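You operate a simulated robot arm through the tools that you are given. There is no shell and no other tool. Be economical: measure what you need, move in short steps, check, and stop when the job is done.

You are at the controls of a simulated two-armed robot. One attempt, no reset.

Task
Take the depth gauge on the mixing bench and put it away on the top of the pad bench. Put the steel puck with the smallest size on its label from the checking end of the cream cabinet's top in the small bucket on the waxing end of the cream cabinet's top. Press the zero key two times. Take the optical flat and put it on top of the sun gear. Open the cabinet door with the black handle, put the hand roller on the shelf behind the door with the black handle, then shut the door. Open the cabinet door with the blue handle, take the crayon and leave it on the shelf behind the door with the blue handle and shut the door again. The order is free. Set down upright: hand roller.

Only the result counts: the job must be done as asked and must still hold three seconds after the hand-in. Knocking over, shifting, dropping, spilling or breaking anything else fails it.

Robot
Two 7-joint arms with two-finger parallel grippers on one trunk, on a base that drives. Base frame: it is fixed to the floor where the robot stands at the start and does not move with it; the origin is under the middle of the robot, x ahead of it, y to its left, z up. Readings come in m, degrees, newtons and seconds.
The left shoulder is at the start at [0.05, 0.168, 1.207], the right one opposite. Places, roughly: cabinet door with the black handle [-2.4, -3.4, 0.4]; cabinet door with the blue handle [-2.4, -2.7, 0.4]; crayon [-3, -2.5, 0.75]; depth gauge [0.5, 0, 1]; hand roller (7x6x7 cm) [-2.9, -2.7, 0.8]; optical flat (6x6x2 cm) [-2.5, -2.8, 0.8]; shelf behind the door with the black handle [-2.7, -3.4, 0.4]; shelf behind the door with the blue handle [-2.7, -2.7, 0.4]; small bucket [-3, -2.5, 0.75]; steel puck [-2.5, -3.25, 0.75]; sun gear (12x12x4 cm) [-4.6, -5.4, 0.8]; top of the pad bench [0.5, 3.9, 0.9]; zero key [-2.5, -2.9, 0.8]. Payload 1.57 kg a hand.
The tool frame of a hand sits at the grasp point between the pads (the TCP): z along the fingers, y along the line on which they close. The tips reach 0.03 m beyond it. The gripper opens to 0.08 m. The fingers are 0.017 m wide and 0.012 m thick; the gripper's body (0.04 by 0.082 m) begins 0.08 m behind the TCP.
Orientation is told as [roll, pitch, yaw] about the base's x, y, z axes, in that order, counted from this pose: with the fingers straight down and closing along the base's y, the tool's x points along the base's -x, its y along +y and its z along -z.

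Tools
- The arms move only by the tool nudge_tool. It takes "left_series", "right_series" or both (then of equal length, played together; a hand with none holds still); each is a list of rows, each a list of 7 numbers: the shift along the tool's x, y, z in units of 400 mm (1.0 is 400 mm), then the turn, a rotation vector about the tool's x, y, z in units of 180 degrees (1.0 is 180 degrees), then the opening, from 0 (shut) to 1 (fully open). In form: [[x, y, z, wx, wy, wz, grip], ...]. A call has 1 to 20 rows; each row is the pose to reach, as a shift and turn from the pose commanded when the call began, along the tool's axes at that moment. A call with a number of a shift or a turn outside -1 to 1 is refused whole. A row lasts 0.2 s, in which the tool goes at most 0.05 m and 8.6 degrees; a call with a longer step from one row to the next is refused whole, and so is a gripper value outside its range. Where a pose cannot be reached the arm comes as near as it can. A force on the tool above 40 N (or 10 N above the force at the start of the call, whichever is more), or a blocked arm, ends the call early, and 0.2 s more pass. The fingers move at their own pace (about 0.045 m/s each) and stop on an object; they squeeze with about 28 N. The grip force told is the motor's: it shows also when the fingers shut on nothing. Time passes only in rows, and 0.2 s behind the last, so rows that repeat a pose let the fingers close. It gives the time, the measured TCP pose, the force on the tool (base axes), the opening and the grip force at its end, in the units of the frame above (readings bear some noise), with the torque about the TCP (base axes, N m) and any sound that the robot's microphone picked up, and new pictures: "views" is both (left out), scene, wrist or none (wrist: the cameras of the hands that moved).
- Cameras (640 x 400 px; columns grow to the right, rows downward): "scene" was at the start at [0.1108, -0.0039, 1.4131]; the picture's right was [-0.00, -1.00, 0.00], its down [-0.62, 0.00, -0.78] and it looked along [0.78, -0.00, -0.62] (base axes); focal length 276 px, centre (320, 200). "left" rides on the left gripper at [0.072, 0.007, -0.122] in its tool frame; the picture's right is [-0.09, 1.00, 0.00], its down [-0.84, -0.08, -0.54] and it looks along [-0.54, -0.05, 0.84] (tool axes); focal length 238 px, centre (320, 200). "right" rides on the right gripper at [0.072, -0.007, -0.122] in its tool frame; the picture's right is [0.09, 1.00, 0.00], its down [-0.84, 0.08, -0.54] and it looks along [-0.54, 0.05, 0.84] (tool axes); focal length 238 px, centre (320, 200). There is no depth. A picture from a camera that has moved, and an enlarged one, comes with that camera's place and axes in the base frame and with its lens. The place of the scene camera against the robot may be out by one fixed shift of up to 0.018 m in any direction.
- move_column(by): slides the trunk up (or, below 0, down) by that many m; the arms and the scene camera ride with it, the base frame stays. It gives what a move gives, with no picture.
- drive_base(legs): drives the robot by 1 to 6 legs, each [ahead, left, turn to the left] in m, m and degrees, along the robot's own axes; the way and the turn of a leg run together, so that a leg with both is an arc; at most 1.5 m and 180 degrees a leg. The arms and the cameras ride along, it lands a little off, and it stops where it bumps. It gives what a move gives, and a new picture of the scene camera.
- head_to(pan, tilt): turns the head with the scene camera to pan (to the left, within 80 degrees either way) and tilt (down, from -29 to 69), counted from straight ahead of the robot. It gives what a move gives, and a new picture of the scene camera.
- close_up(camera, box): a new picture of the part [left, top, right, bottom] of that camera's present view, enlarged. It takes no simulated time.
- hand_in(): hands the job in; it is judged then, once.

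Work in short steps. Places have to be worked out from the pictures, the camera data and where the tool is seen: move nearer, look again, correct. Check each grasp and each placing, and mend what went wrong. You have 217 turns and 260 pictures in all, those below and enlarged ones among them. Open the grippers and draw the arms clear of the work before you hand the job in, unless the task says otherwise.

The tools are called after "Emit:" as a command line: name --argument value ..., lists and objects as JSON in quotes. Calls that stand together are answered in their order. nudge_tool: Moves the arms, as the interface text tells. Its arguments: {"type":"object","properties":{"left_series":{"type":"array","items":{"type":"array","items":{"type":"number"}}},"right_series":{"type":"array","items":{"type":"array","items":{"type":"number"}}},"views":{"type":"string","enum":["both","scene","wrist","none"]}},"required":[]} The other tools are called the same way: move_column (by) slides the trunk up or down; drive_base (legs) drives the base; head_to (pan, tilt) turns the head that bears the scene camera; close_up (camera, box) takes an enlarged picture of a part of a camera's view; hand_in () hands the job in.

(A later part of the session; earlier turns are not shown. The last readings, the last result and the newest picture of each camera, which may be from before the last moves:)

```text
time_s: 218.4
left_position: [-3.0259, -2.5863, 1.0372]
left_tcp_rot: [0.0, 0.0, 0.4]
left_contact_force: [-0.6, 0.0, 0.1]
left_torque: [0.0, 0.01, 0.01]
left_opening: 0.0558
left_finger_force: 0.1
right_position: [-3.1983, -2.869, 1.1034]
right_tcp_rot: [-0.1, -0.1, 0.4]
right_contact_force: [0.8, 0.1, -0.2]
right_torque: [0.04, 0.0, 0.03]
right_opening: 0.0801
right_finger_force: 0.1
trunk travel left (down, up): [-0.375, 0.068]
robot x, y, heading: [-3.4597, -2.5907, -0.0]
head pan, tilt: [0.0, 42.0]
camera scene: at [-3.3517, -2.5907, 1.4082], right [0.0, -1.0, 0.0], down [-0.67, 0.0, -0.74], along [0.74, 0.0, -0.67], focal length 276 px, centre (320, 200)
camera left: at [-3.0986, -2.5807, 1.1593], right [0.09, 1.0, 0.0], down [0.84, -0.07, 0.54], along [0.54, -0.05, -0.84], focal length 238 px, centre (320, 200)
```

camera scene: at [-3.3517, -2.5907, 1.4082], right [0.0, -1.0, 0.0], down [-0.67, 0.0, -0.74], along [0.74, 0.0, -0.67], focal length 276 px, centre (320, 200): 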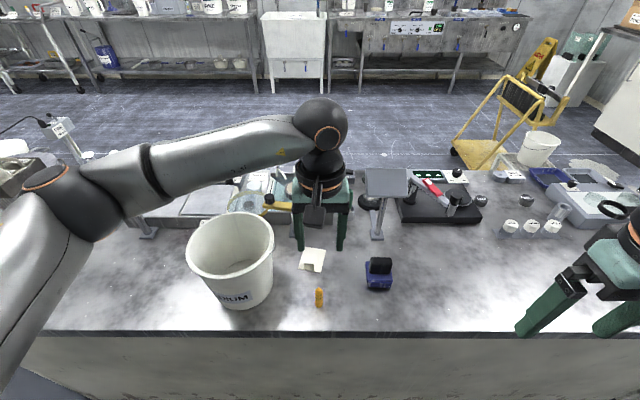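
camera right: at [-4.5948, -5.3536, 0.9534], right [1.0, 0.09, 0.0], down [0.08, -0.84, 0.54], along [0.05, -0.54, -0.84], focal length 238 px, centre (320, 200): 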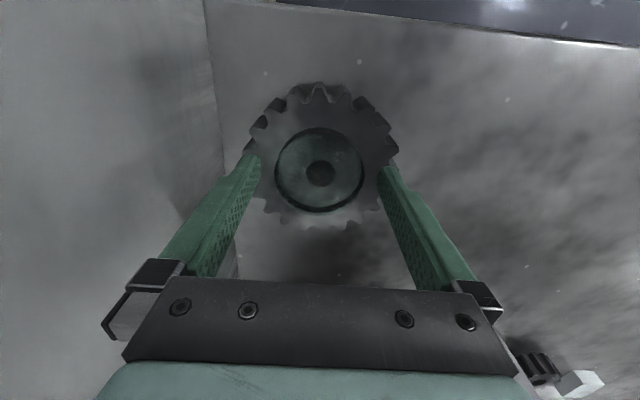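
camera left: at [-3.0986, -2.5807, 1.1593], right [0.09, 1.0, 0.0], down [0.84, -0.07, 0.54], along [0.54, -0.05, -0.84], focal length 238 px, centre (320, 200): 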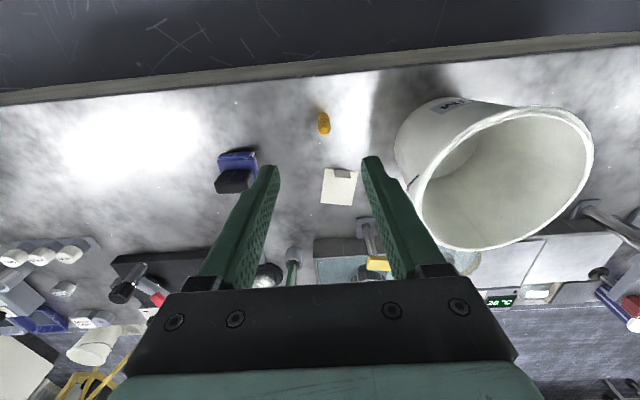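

Emit:
close_up --camera "left" --box '[200, 90, 380, 210]'

Emit:
close_up --camera "scene" --box '[280, 230, 420, 320]'

```text
3.33 times, centred on (290, 150) of left
camera zoom: at [-3.0986, -2.5807, 1.1593], right [0.09, 1.0, 0.0], down [0.84, -0.07, 0.54], along [0.54, -0.05, -0.84], focal length 794 px, centre (420, 367)
```

zoom: 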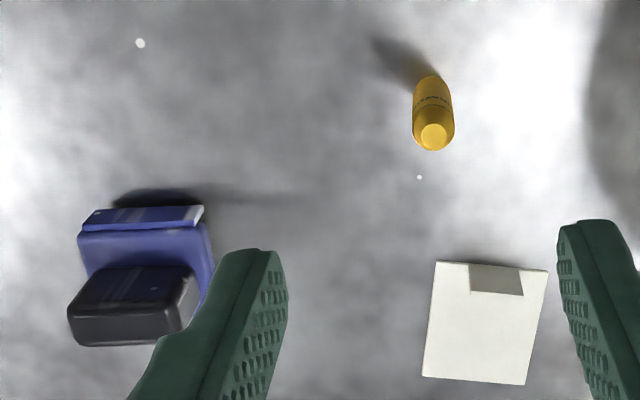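

```text
4.44 times, centred on (350, 275) of scene
camera zoom: at [-3.3517, -2.5907, 1.4082], right [0.0, -1.0, 0.0], down [-0.67, 0.0, -0.74], along [0.74, 0.0, -0.67], focal length 1226 px, centre (187, -133)
```

zoom: 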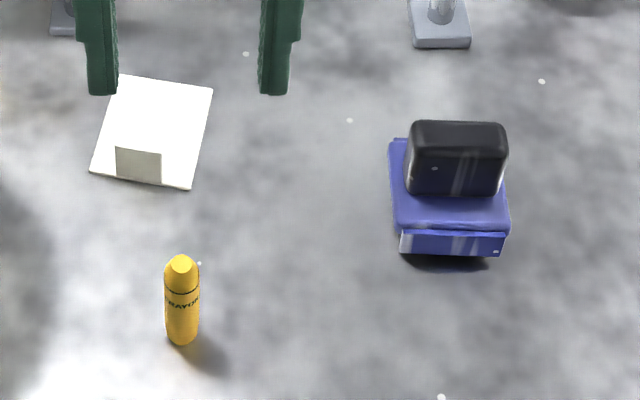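

The crayon stands upright (~9 cm tall, 2 cm thick) at ≈(-2.998,-2.585). I descend over it to z≈0.88 and check.

Emit:
nudge_tool --left_series '[[-0.035, 0, 0.1, 0, 0, 0, 0.8], [-0.07, 0, 0.2, 0, 0, 0, 0.8], [-0.07, 0, 0.3, 0, 0, 0, 0.8], [-0.07, 0, 0.39, 0, 0, 0, 0.8]]' --views "wrist"

```text
time_s: 219.4
left_position: [-2.9973, -2.585, 0.8819]
left_tcp_rot: [0.0, -0.2, 0.2]
left_contact_force: [-0.3, 0.8, -1.0]
left_torque: [0.01, 0.02, 0.04]
left_opening: 0.0641
left_finger_force: 0.1
right_position: [-3.1991, -2.8696, 1.1028]
right_tcp_rot: [0.0, 0.0, 0.3]
right_contact_force: [-0.1, -0.8, 0.1]
right_torque: [-0.01, -0.01, -0.02]
right_opening: 0.0798
right_finger_force: 0.0
trunk travel left (down, up): [-0.375, 0.068]
robot x, y, heading: [-3.4588, -2.5906, 0.2]
head pan, tilt: [0.0, 42.0]
camera left: at [-3.0696, -2.5802, 1.0037], right [0.09, 1.0, 0.0], down [0.84, -0.07, 0.54], along [0.54, -0.05, -0.84], focal length 238 px, centre (320, 200)
```

left: 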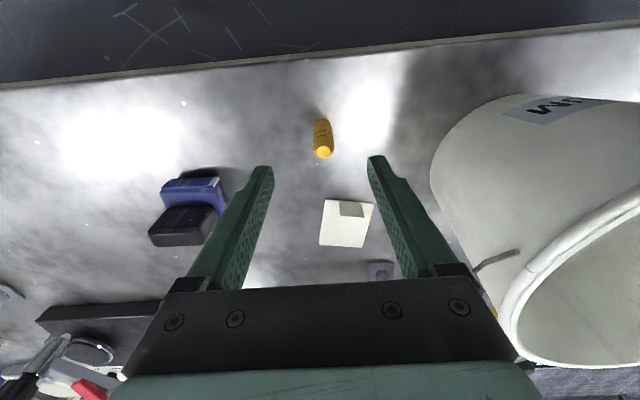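

Centred between fingers. Descend to TCP ≈0.795 and close.

Emit:
nudge_tool --left_series '[[0, 0, 0.1, 0, 0, 0, 0.8], [0, 0, 0.2, 0, 0, 0, 0.8], [0, 0, 0.215, 0, 0, 0, 0.5], [0, 0, 0.215, 0, 0, 0, 0.2], [0, 0, 0.215, 0, 0, 0, 0], [0, 0, 0.215, 0, 0, 0, 0], [0, 0, 0.215, 0, 0, 0, 0], [0, 0, 0.215, 0, 0, 0, 0]]' --views "wrist"

```text
time_s: 221.2
left_position: [-2.9959, -2.5873, 0.7969]
left_tcp_rot: [0.0, -0.1, 0.3]
left_contact_force: [-1.3, -0.6, 0.4]
left_torque: [0.03, 0.0, 0.04]
left_opening: 0.0175
left_finger_force: 27.7
right_position: [-3.1992, -2.8686, 1.1036]
right_tcp_rot: [0.1, 0.1, 0.3]
right_contact_force: [1.0, -0.5, 0.2]
right_torque: [0.01, 0.02, -0.01]
right_opening: 0.0798
right_finger_force: 0.1
trunk travel left (down, up): [-0.375, 0.068]
robot x, y, heading: [-3.4638, -2.5865, 0.2]
head pan, tilt: [0.0, 42.0]
camera left: at [-3.0692, -2.5807, 0.9187], right [0.09, 1.0, 0.0], down [0.84, -0.07, 0.54], along [0.54, -0.05, -0.84], focal length 238 px, centre (320, 200)
```

left: 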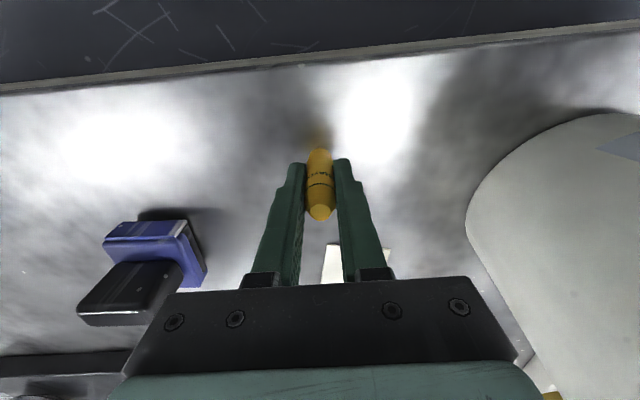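

Crayon gripped. I lift and retract it, and simultaneously test whether the right wrist can turn ~170° (camera to the far side).

Emit:
nudge_tool --left_series '[[0, 0, -0.1, 0, 0, 0, 0], [0, 0, -0.2, 0, 0, 0, 0], [0, 0, -0.31, 0, 0, 0, 0], [0, 0, -0.42, 0, 0, 0, 0], [0, 0, -0.53, 0, 0, 0, 0], [0, 0, -0.64, 0, 0, 0, 0], [0, 0, -0.75, 0, 0, 0, 0], [0.1, 0.05, -0.75, 0, 0, 0, 0], [0.2, 0.1, -0.75, 0, 0, 0, 0], [0.3, 0.15, -0.75, 0, 0, 0, 0], [0.4, 0.2, -0.75, 0, 0, 0, 0], [0.45, 0.28, -0.75, 0, 0, 0, 0], [0.45, 0.36, -0.75, 0, 0, 0, 0], [0.45, 0.36, -0.75, 0, 0, 0, 0], [0.45, 0.36, -0.75, 0, 0, 0, 0], [0.45, 0.36, -0.75, 0, 0, 0, 0], [0.45, 0.36, -0.75, 0, 0, 0, 0], [0.45, 0.36, -0.75, 0, 0, 0, 0], [0.45, 0.36, -0.75, 0, 0, 0, 0], [0.45, 0.36, -0.75, 0, 0, 0, 0]]' --right_series '[[0, 0, 0, 0, 0, 0.047, 1], [0, 0, 0, 0, 0, 0.094, 1], [0, 0, 0, 0, 0, 0.141, 1], [0, 0, 0, 0, 0, 0.188, 1], [0, 0, 0, 0, 0, 0.235, 1], [0, 0, 0, 0, 0, 0.282, 1], [0, 0, 0, 0, 0, 0.329, 1], [0, 0, 0, 0, 0, 0.376, 1], [0, 0, 0, 0, 0, 0.423, 1], [0, 0, 0, 0, 0, 0.47, 1], [0, 0, 0, 0, 0, 0.517, 1], [0, 0, 0, 0, 0, 0.564, 1], [0, 0, 0, 0, 0, 0.611, 1], [0, 0, 0, 0, 0, 0.658, 1], [0, 0, 0, 0, 0, 0.705, 1], [0, 0, 0, 0, 0, 0.752, 1], [0, 0, 0, 0, 0, 0.799, 1], [0, 0, 0, 0, 0, 0.846, 1], [0, 0, 0, 0, 0, 0.893, 1], [0, 0, 0, 0, 0, 0.94, 1]]' --views "both"

```text
time_s: 225.4
left_position: [-3.18, -2.443, 1.0952]
left_tcp_rot: [0.0, -0.1, 0.3]
left_contact_force: [0.4, 0.2, -0.8]
left_torque: [0.0, -0.05, -0.04]
left_opening: 0.0172
left_finger_force: 28.1
right_position: [-3.1987, -2.8677, 1.103]
right_tcp_rot: [-0.1, -0.1, -169.1]
right_contact_force: [0.3, 0.8, -0.3]
right_torque: [-0.03, -0.01, -0.04]
right_opening: 0.0801
right_finger_force: 0.0
trunk travel left (down, up): [-0.375, 0.068]
robot x, y, heading: [-3.4626, -2.5873, 0.3]
head pan, tilt: [0.0, 42.0]
camera scene: at [-3.352, -2.5911, 1.4082], right [0.0, -1.0, 0.0], down [-0.67, 0.0, -0.74], along [0.74, 0.0, -0.67], focal length 276 px, centre (320, 200)
camera right: at [-3.1305, -2.8482, 1.2253], right [0.28, -0.96, 0.0], down [-0.81, -0.24, 0.54], along [-0.52, -0.15, -0.84], focal length 238 px, centre (320, 200)
camera left: at [-3.2522, -2.4381, 1.2175], right [0.09, 1.0, 0.0], down [0.84, -0.07, 0.54], along [0.54, -0.05, -0.84], focal length 238 px, centre (320, 200)
```

scene: 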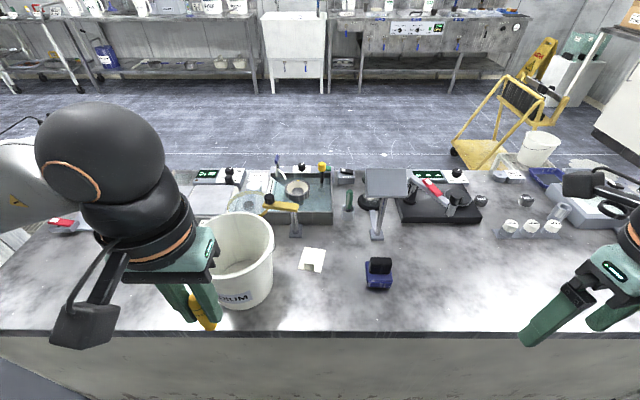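
right: 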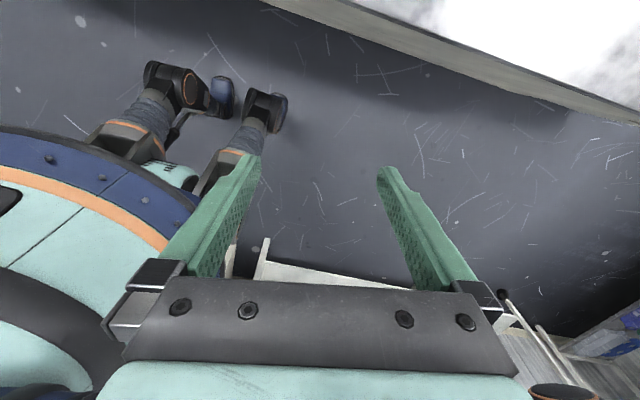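
left: 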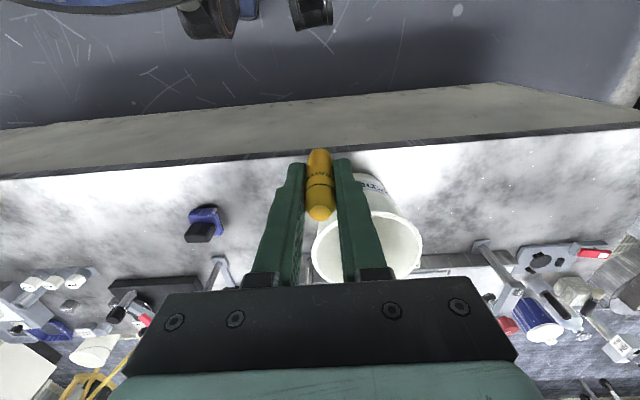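

The wrist turns freely. I finish to yaw 180 and move the right hand forward to ≈(-3.06,-2.745,1.10), in line with the roller.

Emit:
nudge_tool --right_series '[[0.1, -0.06, 0, 0, 0, 0.03, 1], [0.2, -0.12, 0, 0, 0, 0.0605, 1], [0.3, -0.18, 0, 0, 0, 0.0605, 1], [0.4, -0.2325, 0, 0, 0, 0.0605, 1]]' --views "none"

Emit:
nudge_tool --right_series '[[0, 0, 0, 0, 0.045, 0, 1], [0, 0, 0, 0, 0.09, 0, 1], [0, 0, 0, 0, 0.135, 0, 1], [0, 0, 0, 0, 0.18, 0, 1], [0, 0, 0, 0, 0.225, 0, 1], [0, 0, 0, 0, 0.27, 0, 1], [0, 0, 0, 0, 0.315, 0, 1], [0, 0, 0, 0, 0.361, 0, 1]]' --views "both"

```text
time_s: 226.4
left_position: [-3.1788, -2.4434, 1.096]
left_tcp_rot: [0.0, 0.0, 0.3]
left_contact_force: [-0.1, 0.8, -0.3]
left_torque: [0.02, 0.0, -0.02]
left_opening: 0.0173
left_finger_force: 27.9
right_position: [-3.0576, -2.7444, 1.1025]
right_tcp_rot: [0.0, 0.0, -180.0]
right_contact_force: [0.2, -0.2, -0.4]
right_torque: [-0.03, 0.01, -0.01]
right_opening: 0.0802
right_finger_force: 0.1
trunk travel left (down, up): [-0.375, 0.068]
robot x, y, heading: [-3.463, -2.5843, 0.2]
head pan, tilt: [0.0, 42.0]
```

```text
time_s: 228.2
left_position: [-3.1795, -2.4442, 1.0961]
left_tcp_rot: [0.1, 0.0, 0.4]
left_contact_force: [-0.1, -0.3, -0.4]
left_torque: [0.0, 0.02, -0.01]
left_opening: 0.0171
left_finger_force: 28.3
right_position: [-3.0223, -2.7274, 1.1018]
right_tcp_rot: [-0.1, 65.0, -179.9]
right_contact_force: [0.0, -0.3, 0.1]
right_torque: [0.0, -0.02, -0.01]
right_opening: 0.0799
right_finger_force: 0.0
right hand out of reach, approached as far as the arm can: row 6, 7, 8
trunk travel left (down, up): [-0.375, 0.068]
robot x, y, heading: [-3.4635, -2.5885, 0.2]
head pan, tilt: [0.0, 42.0]
camera scene: at [-3.3519, -2.5911, 1.4082], right [0.0, -1.0, 0.0], down [-0.67, 0.0, -0.74], along [0.74, 0.0, -0.67], focal length 276 px, centre (320, 200)
camera right: at [-3.1026, -2.7213, 1.219], right [0.04, -1.0, 0.08], down [-0.84, -0.08, -0.53], along [0.53, -0.05, -0.84], focal length 238 px, centre (320, 200)
```

scene: 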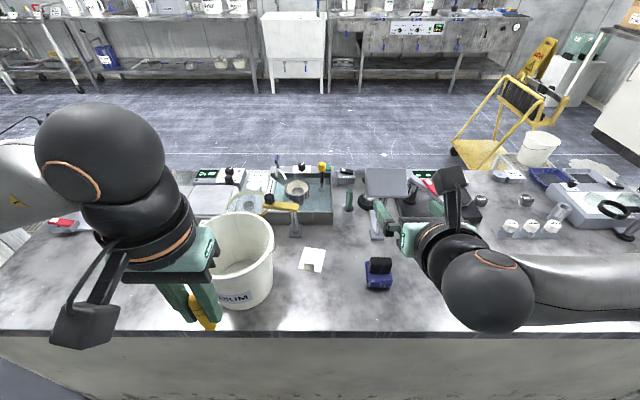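
right: 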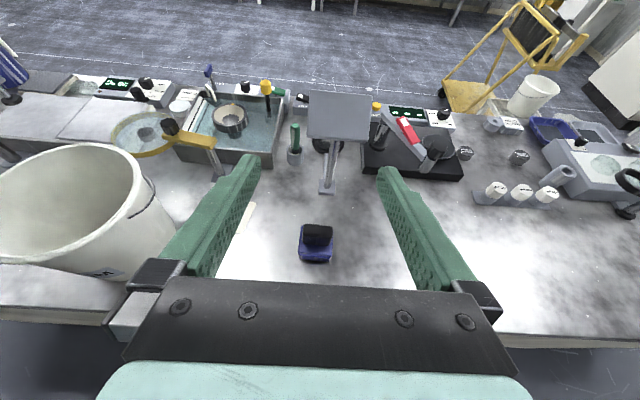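

The hand now points forward, 25° below horizontal, camera on top. Roller handle ≈(-2.925,-2.745), top ≈0.815. I lower to a pre-grasp at (-2.99,-2.745,0.90).

Emit:
nudge_tool --right_series '[[-0.08, 0.01, 0.055, 0, 0, 0, 1], [-0.17, 0.02, 0.115, 0, 0, 0, 1], [-0.26, 0.03, 0.17, 0, 0, 0, 1], [-0.35, 0.04, 0.23, 0, 0, 0, 1], [-0.424, 0.045, 0.286, 0, 0, 0, 1]]' --views "both"

```text
time_s: 229.4
left_position: [-3.1791, -2.4438, 1.0948]
left_tcp_rot: [0.0, 0.0, 0.2]
left_contact_force: [-0.3, -1.0, 0.1]
left_torque: [0.01, 0.03, 0.01]
left_opening: 0.0174
left_finger_force: 28.0
right_position: [-2.9881, -2.6945, 0.9363]
right_tcp_rot: [0.8, 64.4, 180.1]
right_contact_force: [-0.4, -0.5, 0.7]
right_torque: [0.02, -0.01, -0.01]
right_opening: 0.0795
right_finger_force: 0.2
right hand out of reach, approached as far as the arm can: row 3, 4, 5
trunk travel left (down, up): [-0.375, 0.068]
robot x, y, heading: [-3.4592, -2.588, 0.2]
head pan, tilt: [0.0, 42.0]
camera scene: at [-3.3513, -2.5914, 1.4081], right [0.0, -1.0, 0.0], down [-0.67, 0.0, -0.74], along [0.74, 0.0, -0.67], focal length 276 px, centre (320, 200)
camera right: at [-3.0676, -2.6864, 1.0546], right [0.03, -1.0, 0.09], down [-0.85, -0.07, -0.52], along [0.52, -0.06, -0.85], focal length 238 px, centre (320, 200)
```

scene: 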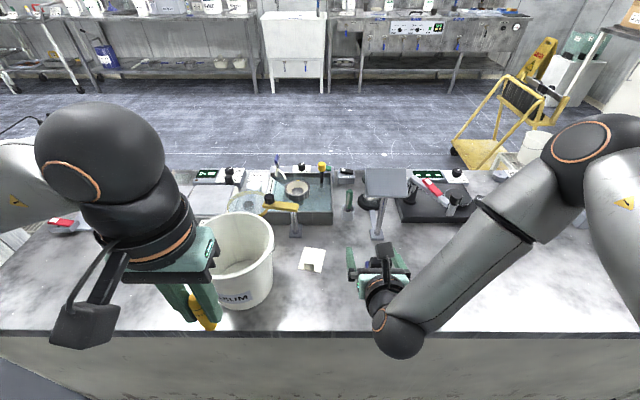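
right: 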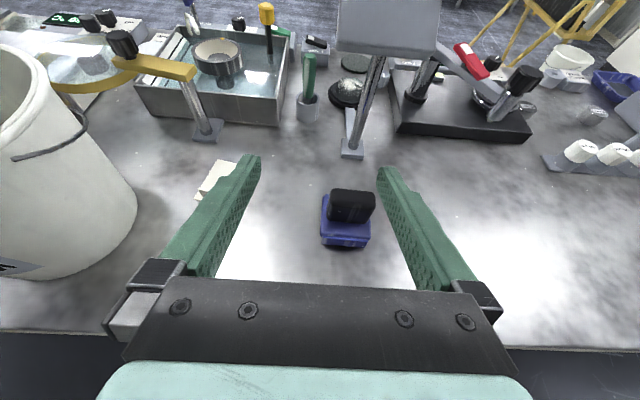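

The arm is too folded here; backing the base 0.14 m should help. Then I redo the pre-grasp.

Emit:
drive_base --legs '[[-0.14, 0, 0]]'

Emit:
nudge_tool --right_series '[[0, 0.03, 0.09, 0, 0, 0, 1], [0, 0.06, 0.18, 0, 0, 0, 1], [0, 0.09, 0.28, 0, 0, 0, 1], [0, 0.125, 0.382, 0, 0, 0, 1]]' --views "wrist"

```text
time_s: 230.8
left_position: [-3.3241, -2.4425, 1.0962]
left_tcp_rot: [0.1, -0.1, 0.4]
left_contact_force: [0.3, -0.2, 0.8]
left_torque: [-0.01, 0.01, 0.01]
left_opening: 0.0174
left_finger_force: 28.1
right_position: [-3.1325, -2.6951, 0.937]
right_tcp_rot: [0.8, 64.5, -179.9]
right_contact_force: [0.4, -0.5, 0.0]
right_torque: [0.03, 0.01, -0.02]
right_opening: 0.0801
right_finger_force: 0.1
trunk travel left (down, up): [-0.375, 0.068]
robot x, y, heading: [-3.6021, -2.5871, 0.1]
head pan, tilt: [0.0, 42.0]
camera scene: at [-3.4964, -2.5916, 1.4083], right [0.01, -1.0, 0.0], down [-0.67, 0.0, -0.74], along [0.74, 0.0, -0.67], focal length 276 px, centre (320, 200)
```

scene: 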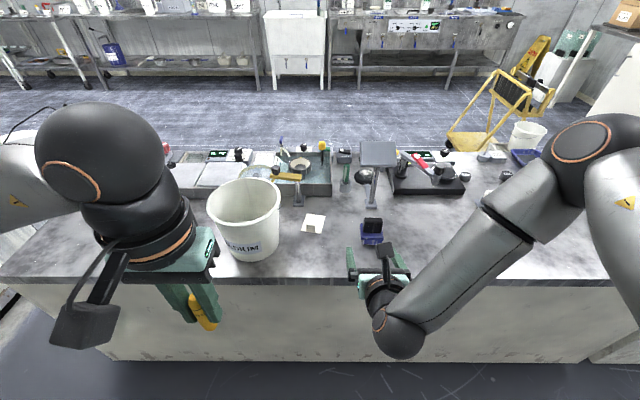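

```text
time_s: 231.8
left_position: [-3.3237, -2.4444, 1.0958]
left_tcp_rot: [0.1, -0.1, 0.4]
left_contact_force: [0.2, 0.0, -1.1]
left_torque: [0.01, 0.04, 0.0]
left_opening: 0.0171
left_finger_force: 27.9
right_position: [-2.9805, -2.7106, 0.8944]
right_tcp_rot: [2.3, 63.1, -179.8]
right_contact_force: [-0.4, -0.4, 0.0]
right_torque: [0.0, -0.02, 0.03]
right_opening: 0.0802
right_finger_force: 0.1
right hand out of reach, approached as far as the arm can: row 1, 2, 3, 4
trunk travel left (down, up): [-0.375, 0.068]
robot x, y, heading: [-3.6025, -2.5887, 0.2]
head pan, tilt: [0.0, 42.0]
camera right: at [-3.0569, -2.6998, 1.0134], right [0.01, -0.99, 0.1], down [-0.86, -0.06, -0.5], along [0.5, -0.08, -0.86], focal length 238 px, centre (320, 200)
```

right: 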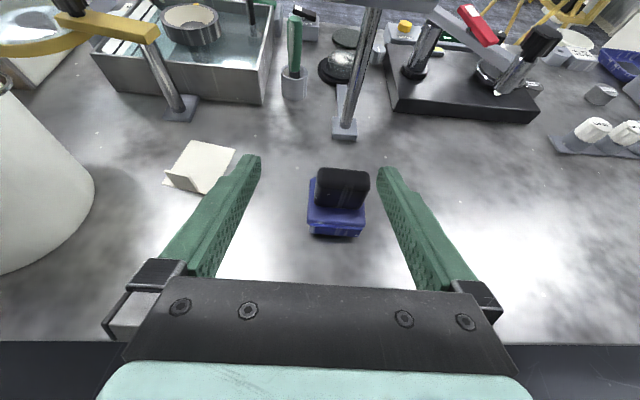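

Still limited by the shoulder height. I raise the right hand 0.2 m, then lower the trunk 0.2 m so the hand works at shoulder-friendlier height.

Emit:
nudge_tool --right_series '[[0.1, 0, -0.047, 0, 0, 0, 1], [0.2, 0, -0.094, 0, 0, 0, 1], [0.3, 0, -0.141, 0, 0, 0, 1], [0.4, 0, -0.188, 0, 0, 0, 1], [0.46, 0, -0.214, 0, 0, 0, 1]]' --views "none"

Emit:
move_column --by -0.2

```text
time_s: 233.0
left_position: [-3.324, -2.4442, 1.0948]
left_tcp_rot: [0.0, 0.0, 0.4]
left_contact_force: [0.2, 0.7, -0.6]
left_torque: [-0.01, 0.01, 0.01]
left_opening: 0.0174
left_finger_force: 28.1
right_position: [-2.9783, -2.7127, 1.0962]
right_tcp_rot: [1.0, 64.4, -179.6]
right_contact_force: [0.1, -0.2, 0.6]
right_torque: [0.01, -0.04, 0.02]
right_opening: 0.0803
right_finger_force: 0.0
trunk travel left (down, up): [-0.375, 0.068]
robot x, y, heading: [-3.6044, -2.5892, 0.4]
head pan, tilt: [0.0, 42.0]
```

```text
time_s: 235.2
left_position: [-3.3244, -2.4441, 0.8951]
left_tcp_rot: [0.0, 0.1, 0.4]
left_contact_force: [0.1, -0.9, 0.3]
left_torque: [0.01, 0.03, -0.05]
left_opening: 0.0175
left_finger_force: 27.8
right_position: [-2.9781, -2.7127, 0.8966]
right_tcp_rot: [0.7, 64.3, -179.9]
right_contact_force: [-0.5, -0.2, 1.7]
right_torque: [-0.01, 0.02, -0.01]
right_opening: 0.08
right_finger_force: 0.0
trunk travel left (down, up): [-0.175, 0.268]
robot x, y, heading: [-3.6013, -2.5898, 0.6]
head pan, tilt: [0.0, 42.0]
```

Now approach to (-2.985,-2.745,0.82) and look.

Emit:
nudge_tool --right_series '[[-0.06, 0.03, 0.02, 0, 0, 0, 1], [-0.12, 0.06, 0.045, 0, 0, 0, 1], [-0.182, 0.08, 0.0655, 0, 0, 0, 1]]' --views "both"

```text
time_s: 236.0
left_position: [-3.3242, -2.4438, 0.8961]
left_tcp_rot: [0.0, -0.1, 0.4]
left_contact_force: [0.2, 0.4, -0.6]
left_torque: [0.0, -0.02, 0.0]
left_opening: 0.0174
left_finger_force: 27.8
right_position: [-2.986, -2.746, 0.8188]
right_tcp_rot: [0.7, 64.5, -180.0]
right_contact_force: [-0.5, 0.9, 0.5]
right_torque: [0.02, 0.0, 0.01]
right_opening: 0.0802
right_finger_force: 0.0
trunk travel left (down, up): [-0.175, 0.268]
robot x, y, heading: [-3.6079, -2.594, 0.4]
head pan, tilt: [0.0, 42.0]
camera scene: at [-3.4956, -2.5914, 1.2082], right [0.01, -1.0, 0.0], down [-0.67, 0.0, -0.74], along [0.74, 0.0, -0.67], focal length 276 px, centre (320, 200)
camera right: at [-3.0663, -2.7372, 0.9366], right [0.03, -1.0, 0.09], down [-0.85, -0.07, -0.52], along [0.53, -0.06, -0.85], focal length 238 px, centre (320, 200)
```

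scene: 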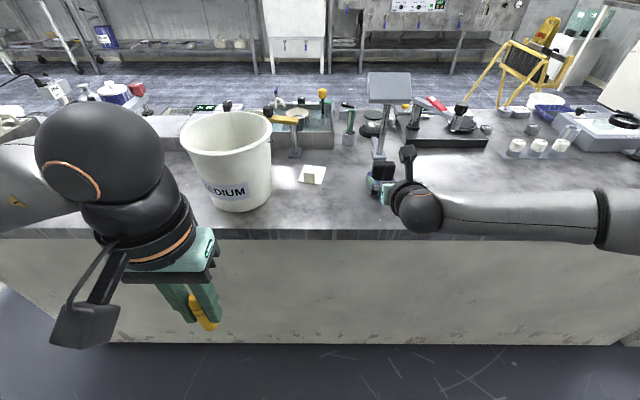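
right: 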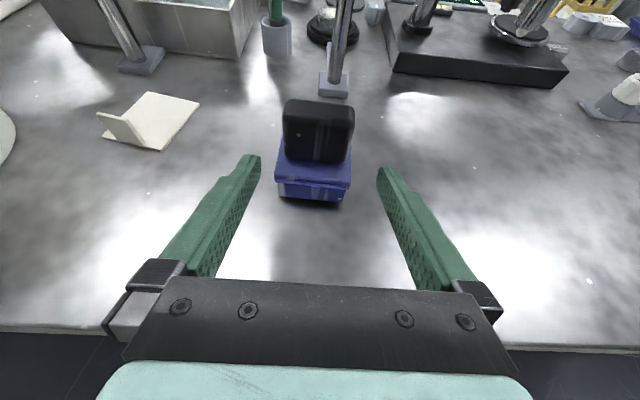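

Well aligned; handle centre ≈(-2.91,-2.744). Advance over it, lower 1.8 cm, and close.

Emit:
nudge_tool --right_series '[[0.04, 0, 0.086, 0, 0, 0, 1], [0.08, 0, 0.172, 0, 0, 0, 1], [0.06, 0, 0.182, 0, 0, 0, 1], [0.039, 0, 0.191, 0, 0, 0, 1]]' --views "wrist"

```text
time_s: 237.0
left_position: [-3.323, -2.4452, 0.8961]
left_tcp_rot: [0.0, 0.0, 0.4]
left_contact_force: [-0.2, -1.0, 0.2]
left_torque: [-0.01, 0.02, -0.05]
left_opening: 0.0174
left_finger_force: 27.7
right_position: [-2.9095, -2.7454, 0.7999]
right_tcp_rot: [0.8, 64.4, -179.9]
right_contact_force: [-0.9, 0.1, 0.2]
right_torque: [-0.03, -0.02, 0.02]
right_opening: 0.0801
right_finger_force: 0.0
trunk travel left (down, up): [-0.175, 0.268]
robot x, y, heading: [-3.6026, -2.5891, 0.3]
head pan, tilt: [0.0, 42.0]
camera right: at [-2.9895, -2.7368, 0.9173], right [0.03, -1.0, 0.09], down [-0.85, -0.07, -0.52], along [0.52, -0.06, -0.85], focal length 238 px, centre (320, 200)
```

right: 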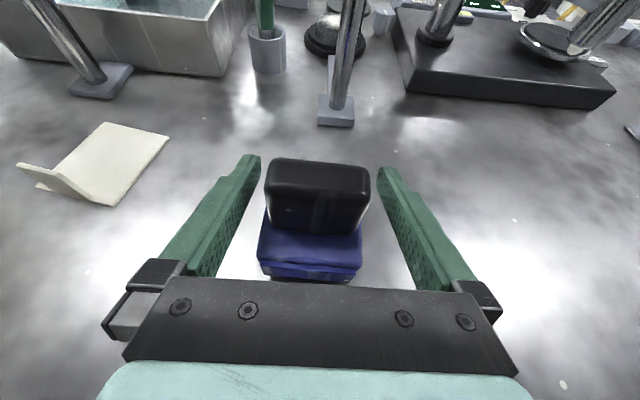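

Handle is between the fingers. Close.

Emit:
nudge_tool --right_series '[[0, 0, 0, 0, 0, 0, 0.6], [0, 0, 0, 0, 0, 0, 0.3], [0, 0, 0, 0, 0, 0, 0.3], [0, 0, 0, 0, 0, 0, 0.3]]' --views "none"

Emit:
nudge_tool --right_series '[[0.05, 0, -0.024, 0, 0, 0, 0.3], [0.12, 0, -0.056, 0, 0, 0, 0.3], [0.2, 0, -0.094, 0, 0, 0, 0.3]]' --views "both"

```text
time_s: 238.0
left_position: [-3.3228, -2.4439, 0.8962]
left_tcp_rot: [0.1, -0.1, 0.4]
left_contact_force: [0.3, 0.3, -0.6]
left_torque: [-0.02, -0.03, 0.03]
left_opening: 0.0171
left_finger_force: 28.1
right_position: [-2.9102, -2.7453, 0.7991]
right_tcp_rot: [0.8, 64.4, -179.9]
right_contact_force: [0.0, 0.7, -0.5]
right_torque: [0.09, 0.01, -0.05]
right_opening: 0.0562
right_finger_force: 28.3
trunk travel left (down, up): [-0.175, 0.268]
robot x, y, heading: [-3.6048, -2.5876, 0.2]
head pan, tilt: [0.0, 42.0]
```

```text
time_s: 238.8
left_position: [-3.3224, -2.4437, 0.8962]
left_tcp_rot: [0.1, 0.0, 0.3]
left_contact_force: [0.2, 0.2, 0.3]
left_torque: [-0.01, 0.02, 0.02]
left_opening: 0.0174
left_finger_force: 28.1
right_position: [-2.9088, -2.7458, 0.889]
right_tcp_rot: [0.9, 64.4, -179.8]
right_contact_force: [-0.7, -0.1, -3.6]
right_torque: [0.0, -0.01, 0.0]
right_opening: 0.0563
right_finger_force: 28.2
trunk travel left (down, up): [-0.175, 0.268]
robot x, y, heading: [-3.6053, -2.5895, 0.5]
head pan, tilt: [0.0, 42.0]
camera scene: at [-3.4952, -2.5916, 1.2081], right [0.01, -1.0, 0.0], down [-0.67, 0.0, -0.74], along [0.74, 0.0, -0.67], focal length 276 px, centre (320, 200)
camera right: at [-2.9879, -2.7369, 1.0066], right [0.03, -1.0, 0.09], down [-0.85, -0.07, -0.52], along [0.52, -0.06, -0.85], focal length 238 px, centre (320, 200)
```

scene: 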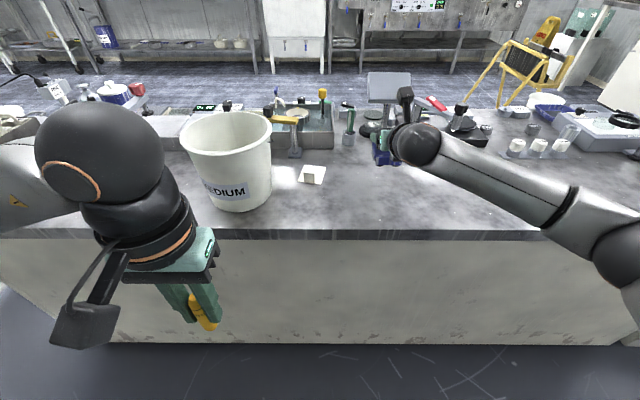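
right: 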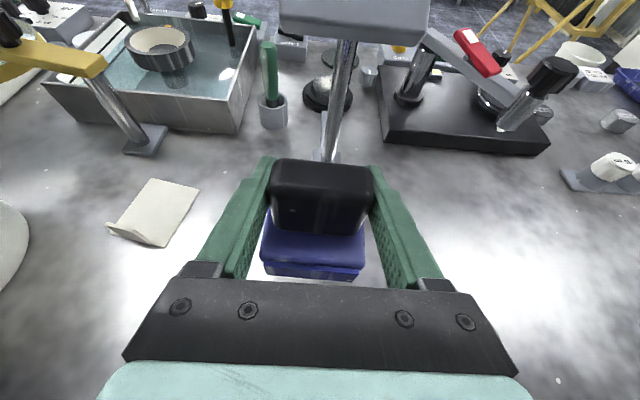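

Roller held firmly. I raise the trunk back up 0.2 m for travel clearance, back away, and head around via the same corridor.

Emit:
move_column --by 0.2

Emit:
drive_base --legs '[[-0.2, 0, 0], [0, -1.1, 0], [0, -1.1, 0]]'

```text
time_s: 240.9
left_position: [-3.3225, -2.4435, 1.0968]
left_tcp_rot: [0.0, 0.0, 0.4]
left_contact_force: [-0.4, 0.1, -0.9]
left_torque: [0.02, 0.01, -0.04]
left_opening: 0.0174
left_finger_force: 28.2
right_position: [-2.9089, -2.7462, 1.0889]
right_tcp_rot: [0.8, 64.4, -179.9]
right_contact_force: [0.5, -0.2, -3.1]
right_torque: [0.02, -0.04, 0.01]
right_opening: 0.056
right_finger_force: 27.8
trunk travel left (down, up): [-0.375, 0.068]
robot x, y, heading: [-3.6035, -2.5887, 0.4]
head pan, tilt: [0.0, 42.0]
```

```text
time_s: 253.0
left_position: [-3.5149, -4.659, 1.0957]
left_tcp_rot: [0.0, 0.0, -0.5]
left_contact_force: [-0.4, -0.1, 0.3]
left_torque: [0.01, 0.0, 0.0]
left_opening: 0.0174
left_finger_force: 28.0
right_position: [-3.1054, -4.9645, 1.0884]
right_tcp_rot: [0.9, 64.5, 179.3]
right_contact_force: [0.1, 0.2, -3.5]
right_torque: [-0.03, -0.03, 0.01]
right_opening: 0.0558
right_finger_force: 27.6
trunk travel left (down, up): [-0.375, 0.068]
robot x, y, heading: [-3.8005, -4.7967, -0.8]
head pan, tilt: [0.0, 42.0]
camera scene: at [-3.6887, -4.8029, 1.4081], right [-0.01, -1.0, 0.0], down [-0.67, 0.01, -0.74], along [0.74, -0.01, -0.67], focal length 276 px, centre (320, 200)
```

scene: 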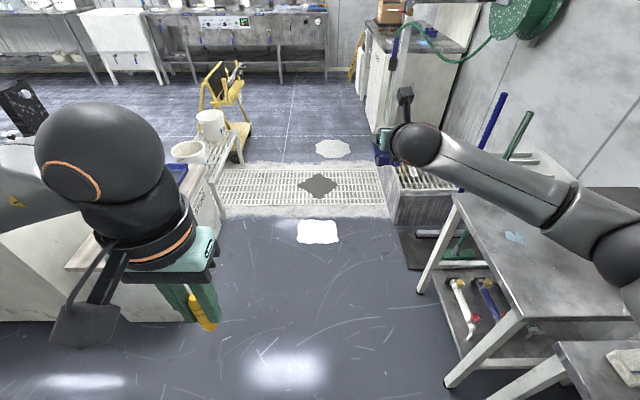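

Corridor straight ahead; drive east 2.9 m.

Emit:
drive_base --legs '[[1.5, 0, 0.8], [1.4, 0, 0]]'

```text
time_s: 267.0
left_position: [-0.6285, -4.6541, 1.0948]
left_tcp_rot: [0.1, 0.0, 0.6]
left_contact_force: [-0.9, 0.0, 0.5]
left_torque: [-0.01, 0.01, 0.04]
left_opening: 0.017
left_finger_force: 28.1
right_position: [-0.2132, -4.9532, 1.088]
right_tcp_rot: [0.9, 64.5, -179.7]
right_contact_force: [-0.5, -0.1, -3.2]
right_torque: [0.01, -0.02, 0.01]
right_opening: 0.0558
right_finger_force: 27.8
trunk travel left (down, up): [-0.375, 0.068]
robot x, y, heading: [-0.9109, -4.7986, 0.2]
head pan, tilt: [0.0, 42.0]
camera scene: at [-0.7997, -4.8011, 1.4081], right [0.01, -1.0, 0.0], down [-0.67, -0.01, -0.74], along [0.74, 0.01, -0.67], focal length 276 px, centre (320, 200)
```

scene: 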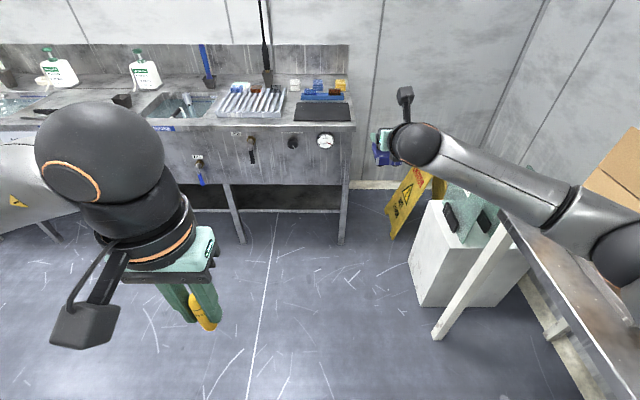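

I turn left to face +y, shift into the aisle, drive up to y≈-3.3, and turn to face the cabinet.

Emit:
drive_base --legs '[[0, 0, 89.8], [0, -0.25, 0], [1.5, 0, 0], [0, 0, 90]]'

Emit:
head_to --pan 0 --tilt 35

```text
time_s: 283.3
left_position: [-0.9326, -3.4603, 1.0959]
left_tcp_rot: [0.0, 0.0, 179.6]
left_contact_force: [-0.1, 0.1, -0.4]
left_torque: [-0.03, -0.01, 0.02]
left_opening: 0.0174
left_finger_force: 27.7
right_position: [-1.3431, -3.1521, 1.088]
right_tcp_rot: [0.9, 64.4, -0.7]
right_contact_force: [-0.4, 0.2, -2.9]
right_torque: [-0.01, 0.01, -0.03]
right_opening: 0.0558
right_finger_force: 28.1
trunk travel left (down, up): [-0.375, 0.068]
robot x, y, heading: [-0.6525, -3.3179, 179.6]
head pan, tilt: [0.0, 42.0]
camera scene: at [-0.7896, -3.3221, 1.4081], right [0.01, 1.0, 0.0], down [0.67, -0.01, -0.74], along [-0.74, 0.01, -0.67], focal length 276 px, centre (320, 200)
```

scene: 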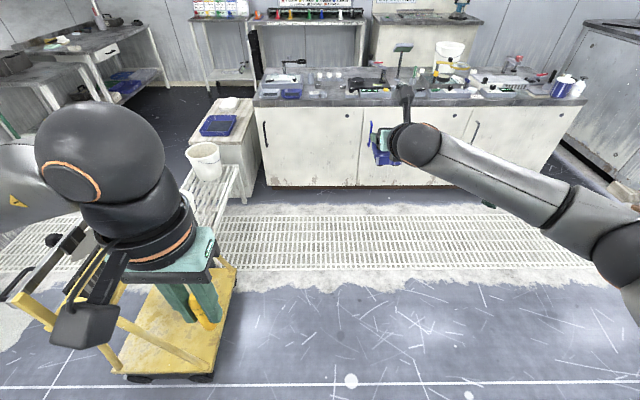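

```text
time_s: 284.0
left_position: [-0.9328, -3.4598, 1.0963]
left_tcp_rot: [0.0, 0.1, 179.7]
left_contact_force: [-0.1, 1.1, -0.6]
left_torque: [-0.04, 0.01, 0.0]
left_opening: 0.0173
left_finger_force: 28.1
right_position: [-1.3443, -3.1532, 1.0889]
right_tcp_rot: [0.9, 64.3, -0.7]
right_contact_force: [0.9, -0.3, -2.9]
right_torque: [0.01, 0.02, -0.01]
right_opening: 0.0558
right_finger_force: 27.7
trunk travel left (down, up): [-0.375, 0.068]
robot x, y, heading: [-0.6497, -3.3197, 179.3]
head pan, tilt: [0.0, 35.0]
camera scene: at [-0.7941, -3.322, 1.4186], right [0.01, 1.0, 0.0], down [0.57, -0.01, -0.82], along [-0.82, 0.01, -0.57], focal length 276 px, centre (320, 200)
```

scene: 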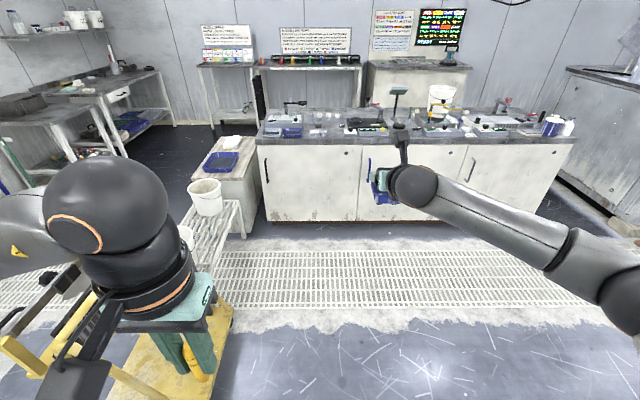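

I'm in front of the cabinet. First I'll park the crayon upright on the free front spot near (-2.48,-3.215). Raise the trunk a bit so the roller stays clear of the lamp/arm stands, and approach.

Emit:
move_column --by 0.06

Emit:
drive_base --legs '[[0, -0.27, 0.6], [1.24, 0, 0]]'

Emit:
head_to --pan 10 --tilt 45

```text
time_s: 285.0
left_position: [-0.9332, -3.4594, 1.1558]
left_tcp_rot: [0.0, 0.1, 179.5]
left_contact_force: [0.1, 0.1, -0.3]
left_torque: [-0.02, -0.03, 0.0]
left_opening: 0.0175
left_finger_force: 27.9
right_position: [-1.3452, -3.1528, 1.1476]
right_tcp_rot: [0.9, 64.2, -0.7]
right_contact_force: [0.3, 0.3, -4.0]
right_torque: [-0.01, 0.01, 0.04]
right_opening: 0.0559
right_finger_force: 27.5
trunk travel left (down, up): [-0.435, 0.008]
robot x, y, heading: [-0.6496, -3.3209, 179.6]
head pan, tilt: [0.0, 35.0]
```

```text
time_s: 292.8
left_position: [-2.1788, -3.2013, 1.1558]
left_tcp_rot: [0.0, 0.0, -179.6]
left_contact_force: [-0.9, -0.8, -0.1]
left_torque: [-0.04, -0.02, -0.03]
left_opening: 0.0174
left_finger_force: 27.9
right_position: [-2.592, -2.8996, 1.148]
right_tcp_rot: [0.8, 64.4, 0.1]
right_contact_force: [0.1, -1.0, -3.9]
right_torque: [-0.01, -0.03, 0.01]
right_opening: 0.0559
right_finger_force: 28.2
trunk travel left (down, up): [-0.435, 0.008]
robot x, y, heading: [-1.8996, -3.0574, -179.7]
head pan, tilt: [0.0, 35.0]
camera scene: at [-2.0404, -3.0601, 1.4786], right [-0.01, 1.0, 0.0], down [0.57, 0.0, -0.82], along [-0.82, 0.0, -0.57], focal length 276 px, centre (320, 200)
```

scene: 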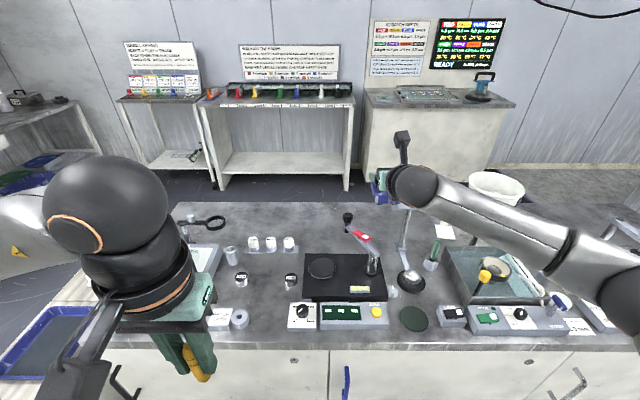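

```text
time_s: 293.5
left_position: [-2.177, -3.1995, 1.1554]
left_tcp_rot: [0.0, 0.0, -179.6]
left_contact_force: [0.8, 0.1, -0.7]
left_torque: [0.01, 0.05, -0.02]
left_opening: 0.0173
left_finger_force: 28.2
right_position: [-2.5921, -2.8992, 1.1487]
right_tcp_rot: [0.8, 64.3, 0.2]
right_contact_force: [0.7, 0.3, -4.5]
right_torque: [0.02, 0.03, -0.01]
right_opening: 0.0556
right_finger_force: 27.9
trunk travel left (down, up): [-0.435, 0.008]
robot x, y, heading: [-1.8985, -3.053, -179.6]
head pan, tilt: [10.0, 45.0]
camera scene: at [-2.0321, -3.0741, 1.4639], right [-0.18, 0.98, 0.0], down [0.7, 0.13, -0.71], along [-0.7, -0.13, -0.71], focal length 276 px, centre (320, 200)
```

scene: 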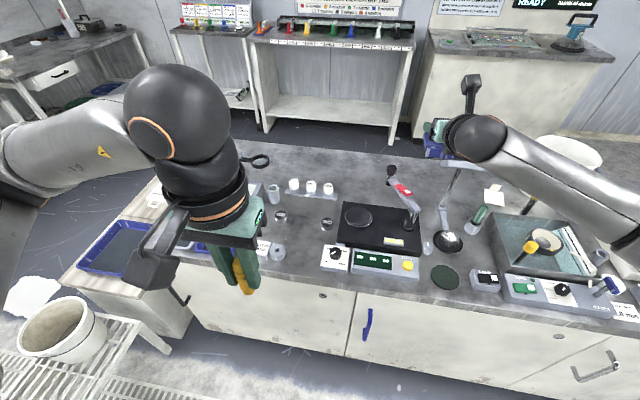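

Move the left hand over the parking spot and view it.

Emit:
nudge_tool --left_series '[[-0.12, 0.005, 0, 0, 0, 0, 0], [-0.24, 0.01, 0, 0, 0, 0, 0], [-0.36, 0.015, 0, 0, 0, 0, 0], [-0.48, 0.02, 0, 0, 0, 0, 0], [-0.6, 0.025, 0.03, 0, 0, 0, 0], [-0.7, 0.03, 0.09, 0, 0, 0, 0], [-0.745, 0.03, 0.19, 0, 0, 0, 0], [-0.745, 0.03, 0.3, 0, 0, 0, 0], [-0.745, 0.03, 0.4, 0, 0, 0, 0], [-0.745, 0.03, 0.5, 0, 0, 0, 0]]' --views "wrist"

```text
time_s: 295.7
left_position: [-2.4763, -3.2149, 0.9551]
left_tcp_rot: [0.0, 0.0, -179.5]
left_contact_force: [0.2, 0.0, 0.0]
left_torque: [-0.04, 0.01, 0.02]
left_opening: 0.0173
left_finger_force: 27.7
right_position: [-2.5929, -2.8993, 1.1486]
right_tcp_rot: [0.8, 64.3, 0.1]
right_contact_force: [-0.2, 0.0, -4.4]
right_torque: [0.0, -0.02, 0.01]
right_opening: 0.0555
right_finger_force: 28.0
trunk travel left (down, up): [-0.435, 0.008]
robot x, y, heading: [-1.8966, -3.0573, -179.6]
head pan, tilt: [10.0, 45.0]
camera left: at [-2.4057, -3.2223, 1.0767], right [-0.09, -1.0, 0.0], down [-0.84, 0.07, 0.54], along [-0.54, 0.05, -0.84], focal length 238 px, centre (320, 200)
```

left: 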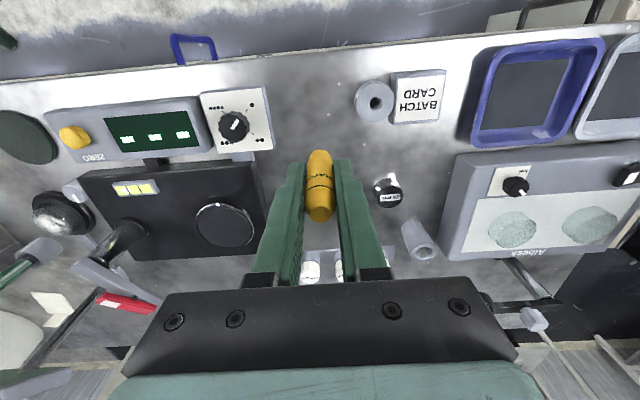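

The spot below (image ≈(320,109)) is free. Lower to TCP ≈0.80.

Emit:
nudge_tool --left_series '[[0, 0, 0.1, 0, 0, 0, 0], [0, 0, 0.2, 0, 0, 0, 0], [0, 0, 0.3, 0, 0, 0, 0], [0, 0, 0.36, 0, 0, 0, 0], [0, 0, 0.38, 0, 0, 0, 0], [0, 0, 0.388, 0, 0, 0, 0], [0, 0, 0.394, 0, 0, 0, 0]]' --views "none"

```text
time_s: 297.3
left_position: [-2.4646, -3.2155, 0.8084]
left_tcp_rot: [0.0, 0.1, -179.6]
left_contact_force: [0.5, 0.4, -0.1]
left_torque: [-0.01, -0.03, 0.01]
left_opening: 0.0171
left_finger_force: 28.1
left hand out of reach, approached as far as the arm can: row 4, 5, 6, 7
right_position: [-2.5924, -2.8998, 1.1485]
right_tcp_rot: [0.8, 64.4, 0.1]
right_contact_force: [-0.2, -0.3, -3.1]
right_torque: [-0.01, 0.01, -0.01]
right_opening: 0.0558
right_finger_force: 28.3
trunk travel left (down, up): [-0.435, 0.008]
robot x, y, heading: [-1.893, -3.0583, -179.7]
head pan, tilt: [10.0, 45.0]
```

Reach-limited; lower the trunk 9 mm instead.

Emit:
move_column --by -0.009

```text
time_s: 297.9
left_position: [-2.4637, -3.2145, 0.7984]
left_tcp_rot: [0.1, 0.0, -179.6]
left_contact_force: [0.4, -0.6, -0.4]
left_torque: [0.0, 0.03, 0.03]
left_opening: 0.0176
left_finger_force: 28.0
right_position: [-2.5922, -2.8998, 1.1397]
right_tcp_rot: [0.8, 64.4, 0.2]
right_contact_force: [-0.1, 0.6, -3.2]
right_torque: [0.02, -0.02, -0.04]
right_opening: 0.0558
right_finger_force: 28.1
trunk travel left (down, up): [-0.426, 0.017]
robot x, y, heading: [-1.8988, -3.054, -179.6]
head pan, tilt: [10.0, 45.0]
```

Emit:
move_column --by -0.004

```text
time_s: 298.4
left_position: [-2.4639, -3.2151, 0.7972]
left_tcp_rot: [0.0, 0.0, -179.6]
left_contact_force: [2.5, -0.9, 7.4]
left_torque: [-0.03, -0.04, 0.02]
left_opening: 0.0173
left_finger_force: 27.7
right_position: [-2.5925, -2.8985, 1.1345]
right_tcp_rot: [0.8, 64.4, 0.0]
right_contact_force: [0.4, -0.1, -3.6]
right_torque: [-0.01, 0.0, -0.01]
right_opening: 0.0556
right_finger_force: 27.5
trunk travel left (down, up): [-0.422, 0.021]
robot x, y, heading: [-1.8918, -3.0569, -179.8]
head pan, tilt: [10.0, 45.0]
```

Crayon touches the table (7 N). Open the fingers, then lift straight up.

Emit:
nudge_tool --left_series '[[0, 0, 0, 0, 0, 0, 0.3], [0, 0, 0, 0, 0, 0, 0.5], [0, 0, 0, 0, 0, 0, 0.5], [0, 0, -0.1, 0, 0, 0, 0.5], [0, 0, -0.22, 0, 0, 0, 0.5], [0, 0, -0.34, 0, 0, 0, 0.5], [0, 0, -0.46, 0, 0, 0, 0.5]]' --views "wrist"

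```text
time_s: 300.1
left_position: [-2.4637, -3.2121, 0.9793]
left_tcp_rot: [0.0, 0.1, -179.5]
left_contact_force: [0.1, -0.1, -1.3]
left_torque: [0.01, 0.01, -0.04]
left_opening: 0.04
left_finger_force: 0.2
right_position: [-2.5915, -2.8984, 1.1355]
right_tcp_rot: [0.8, 64.5, 0.1]
right_contact_force: [0.0, 0.0, -3.8]
right_torque: [-0.01, 0.03, -0.02]
right_opening: 0.0559
right_finger_force: 27.5
trunk travel left (down, up): [-0.422, 0.021]
robot x, y, heading: [-1.8971, -3.0545, -179.7]
head pan, tilt: [10.0, 45.0]
camera left: at [-2.3929, -3.2189, 1.1011], right [-0.08, -1.0, 0.0], down [-0.84, 0.07, 0.54], along [-0.54, 0.05, -0.84], focal length 238 px, centre (320, 200)
```

left: 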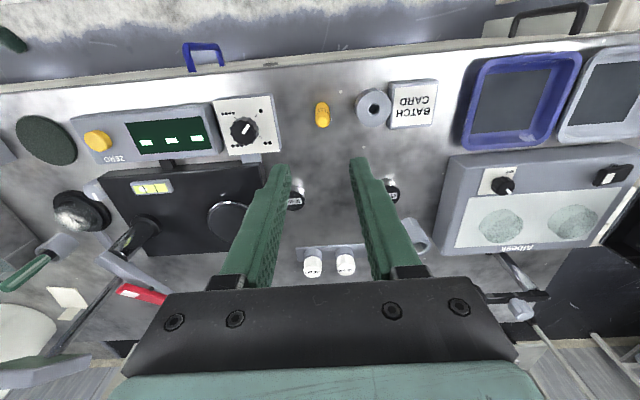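

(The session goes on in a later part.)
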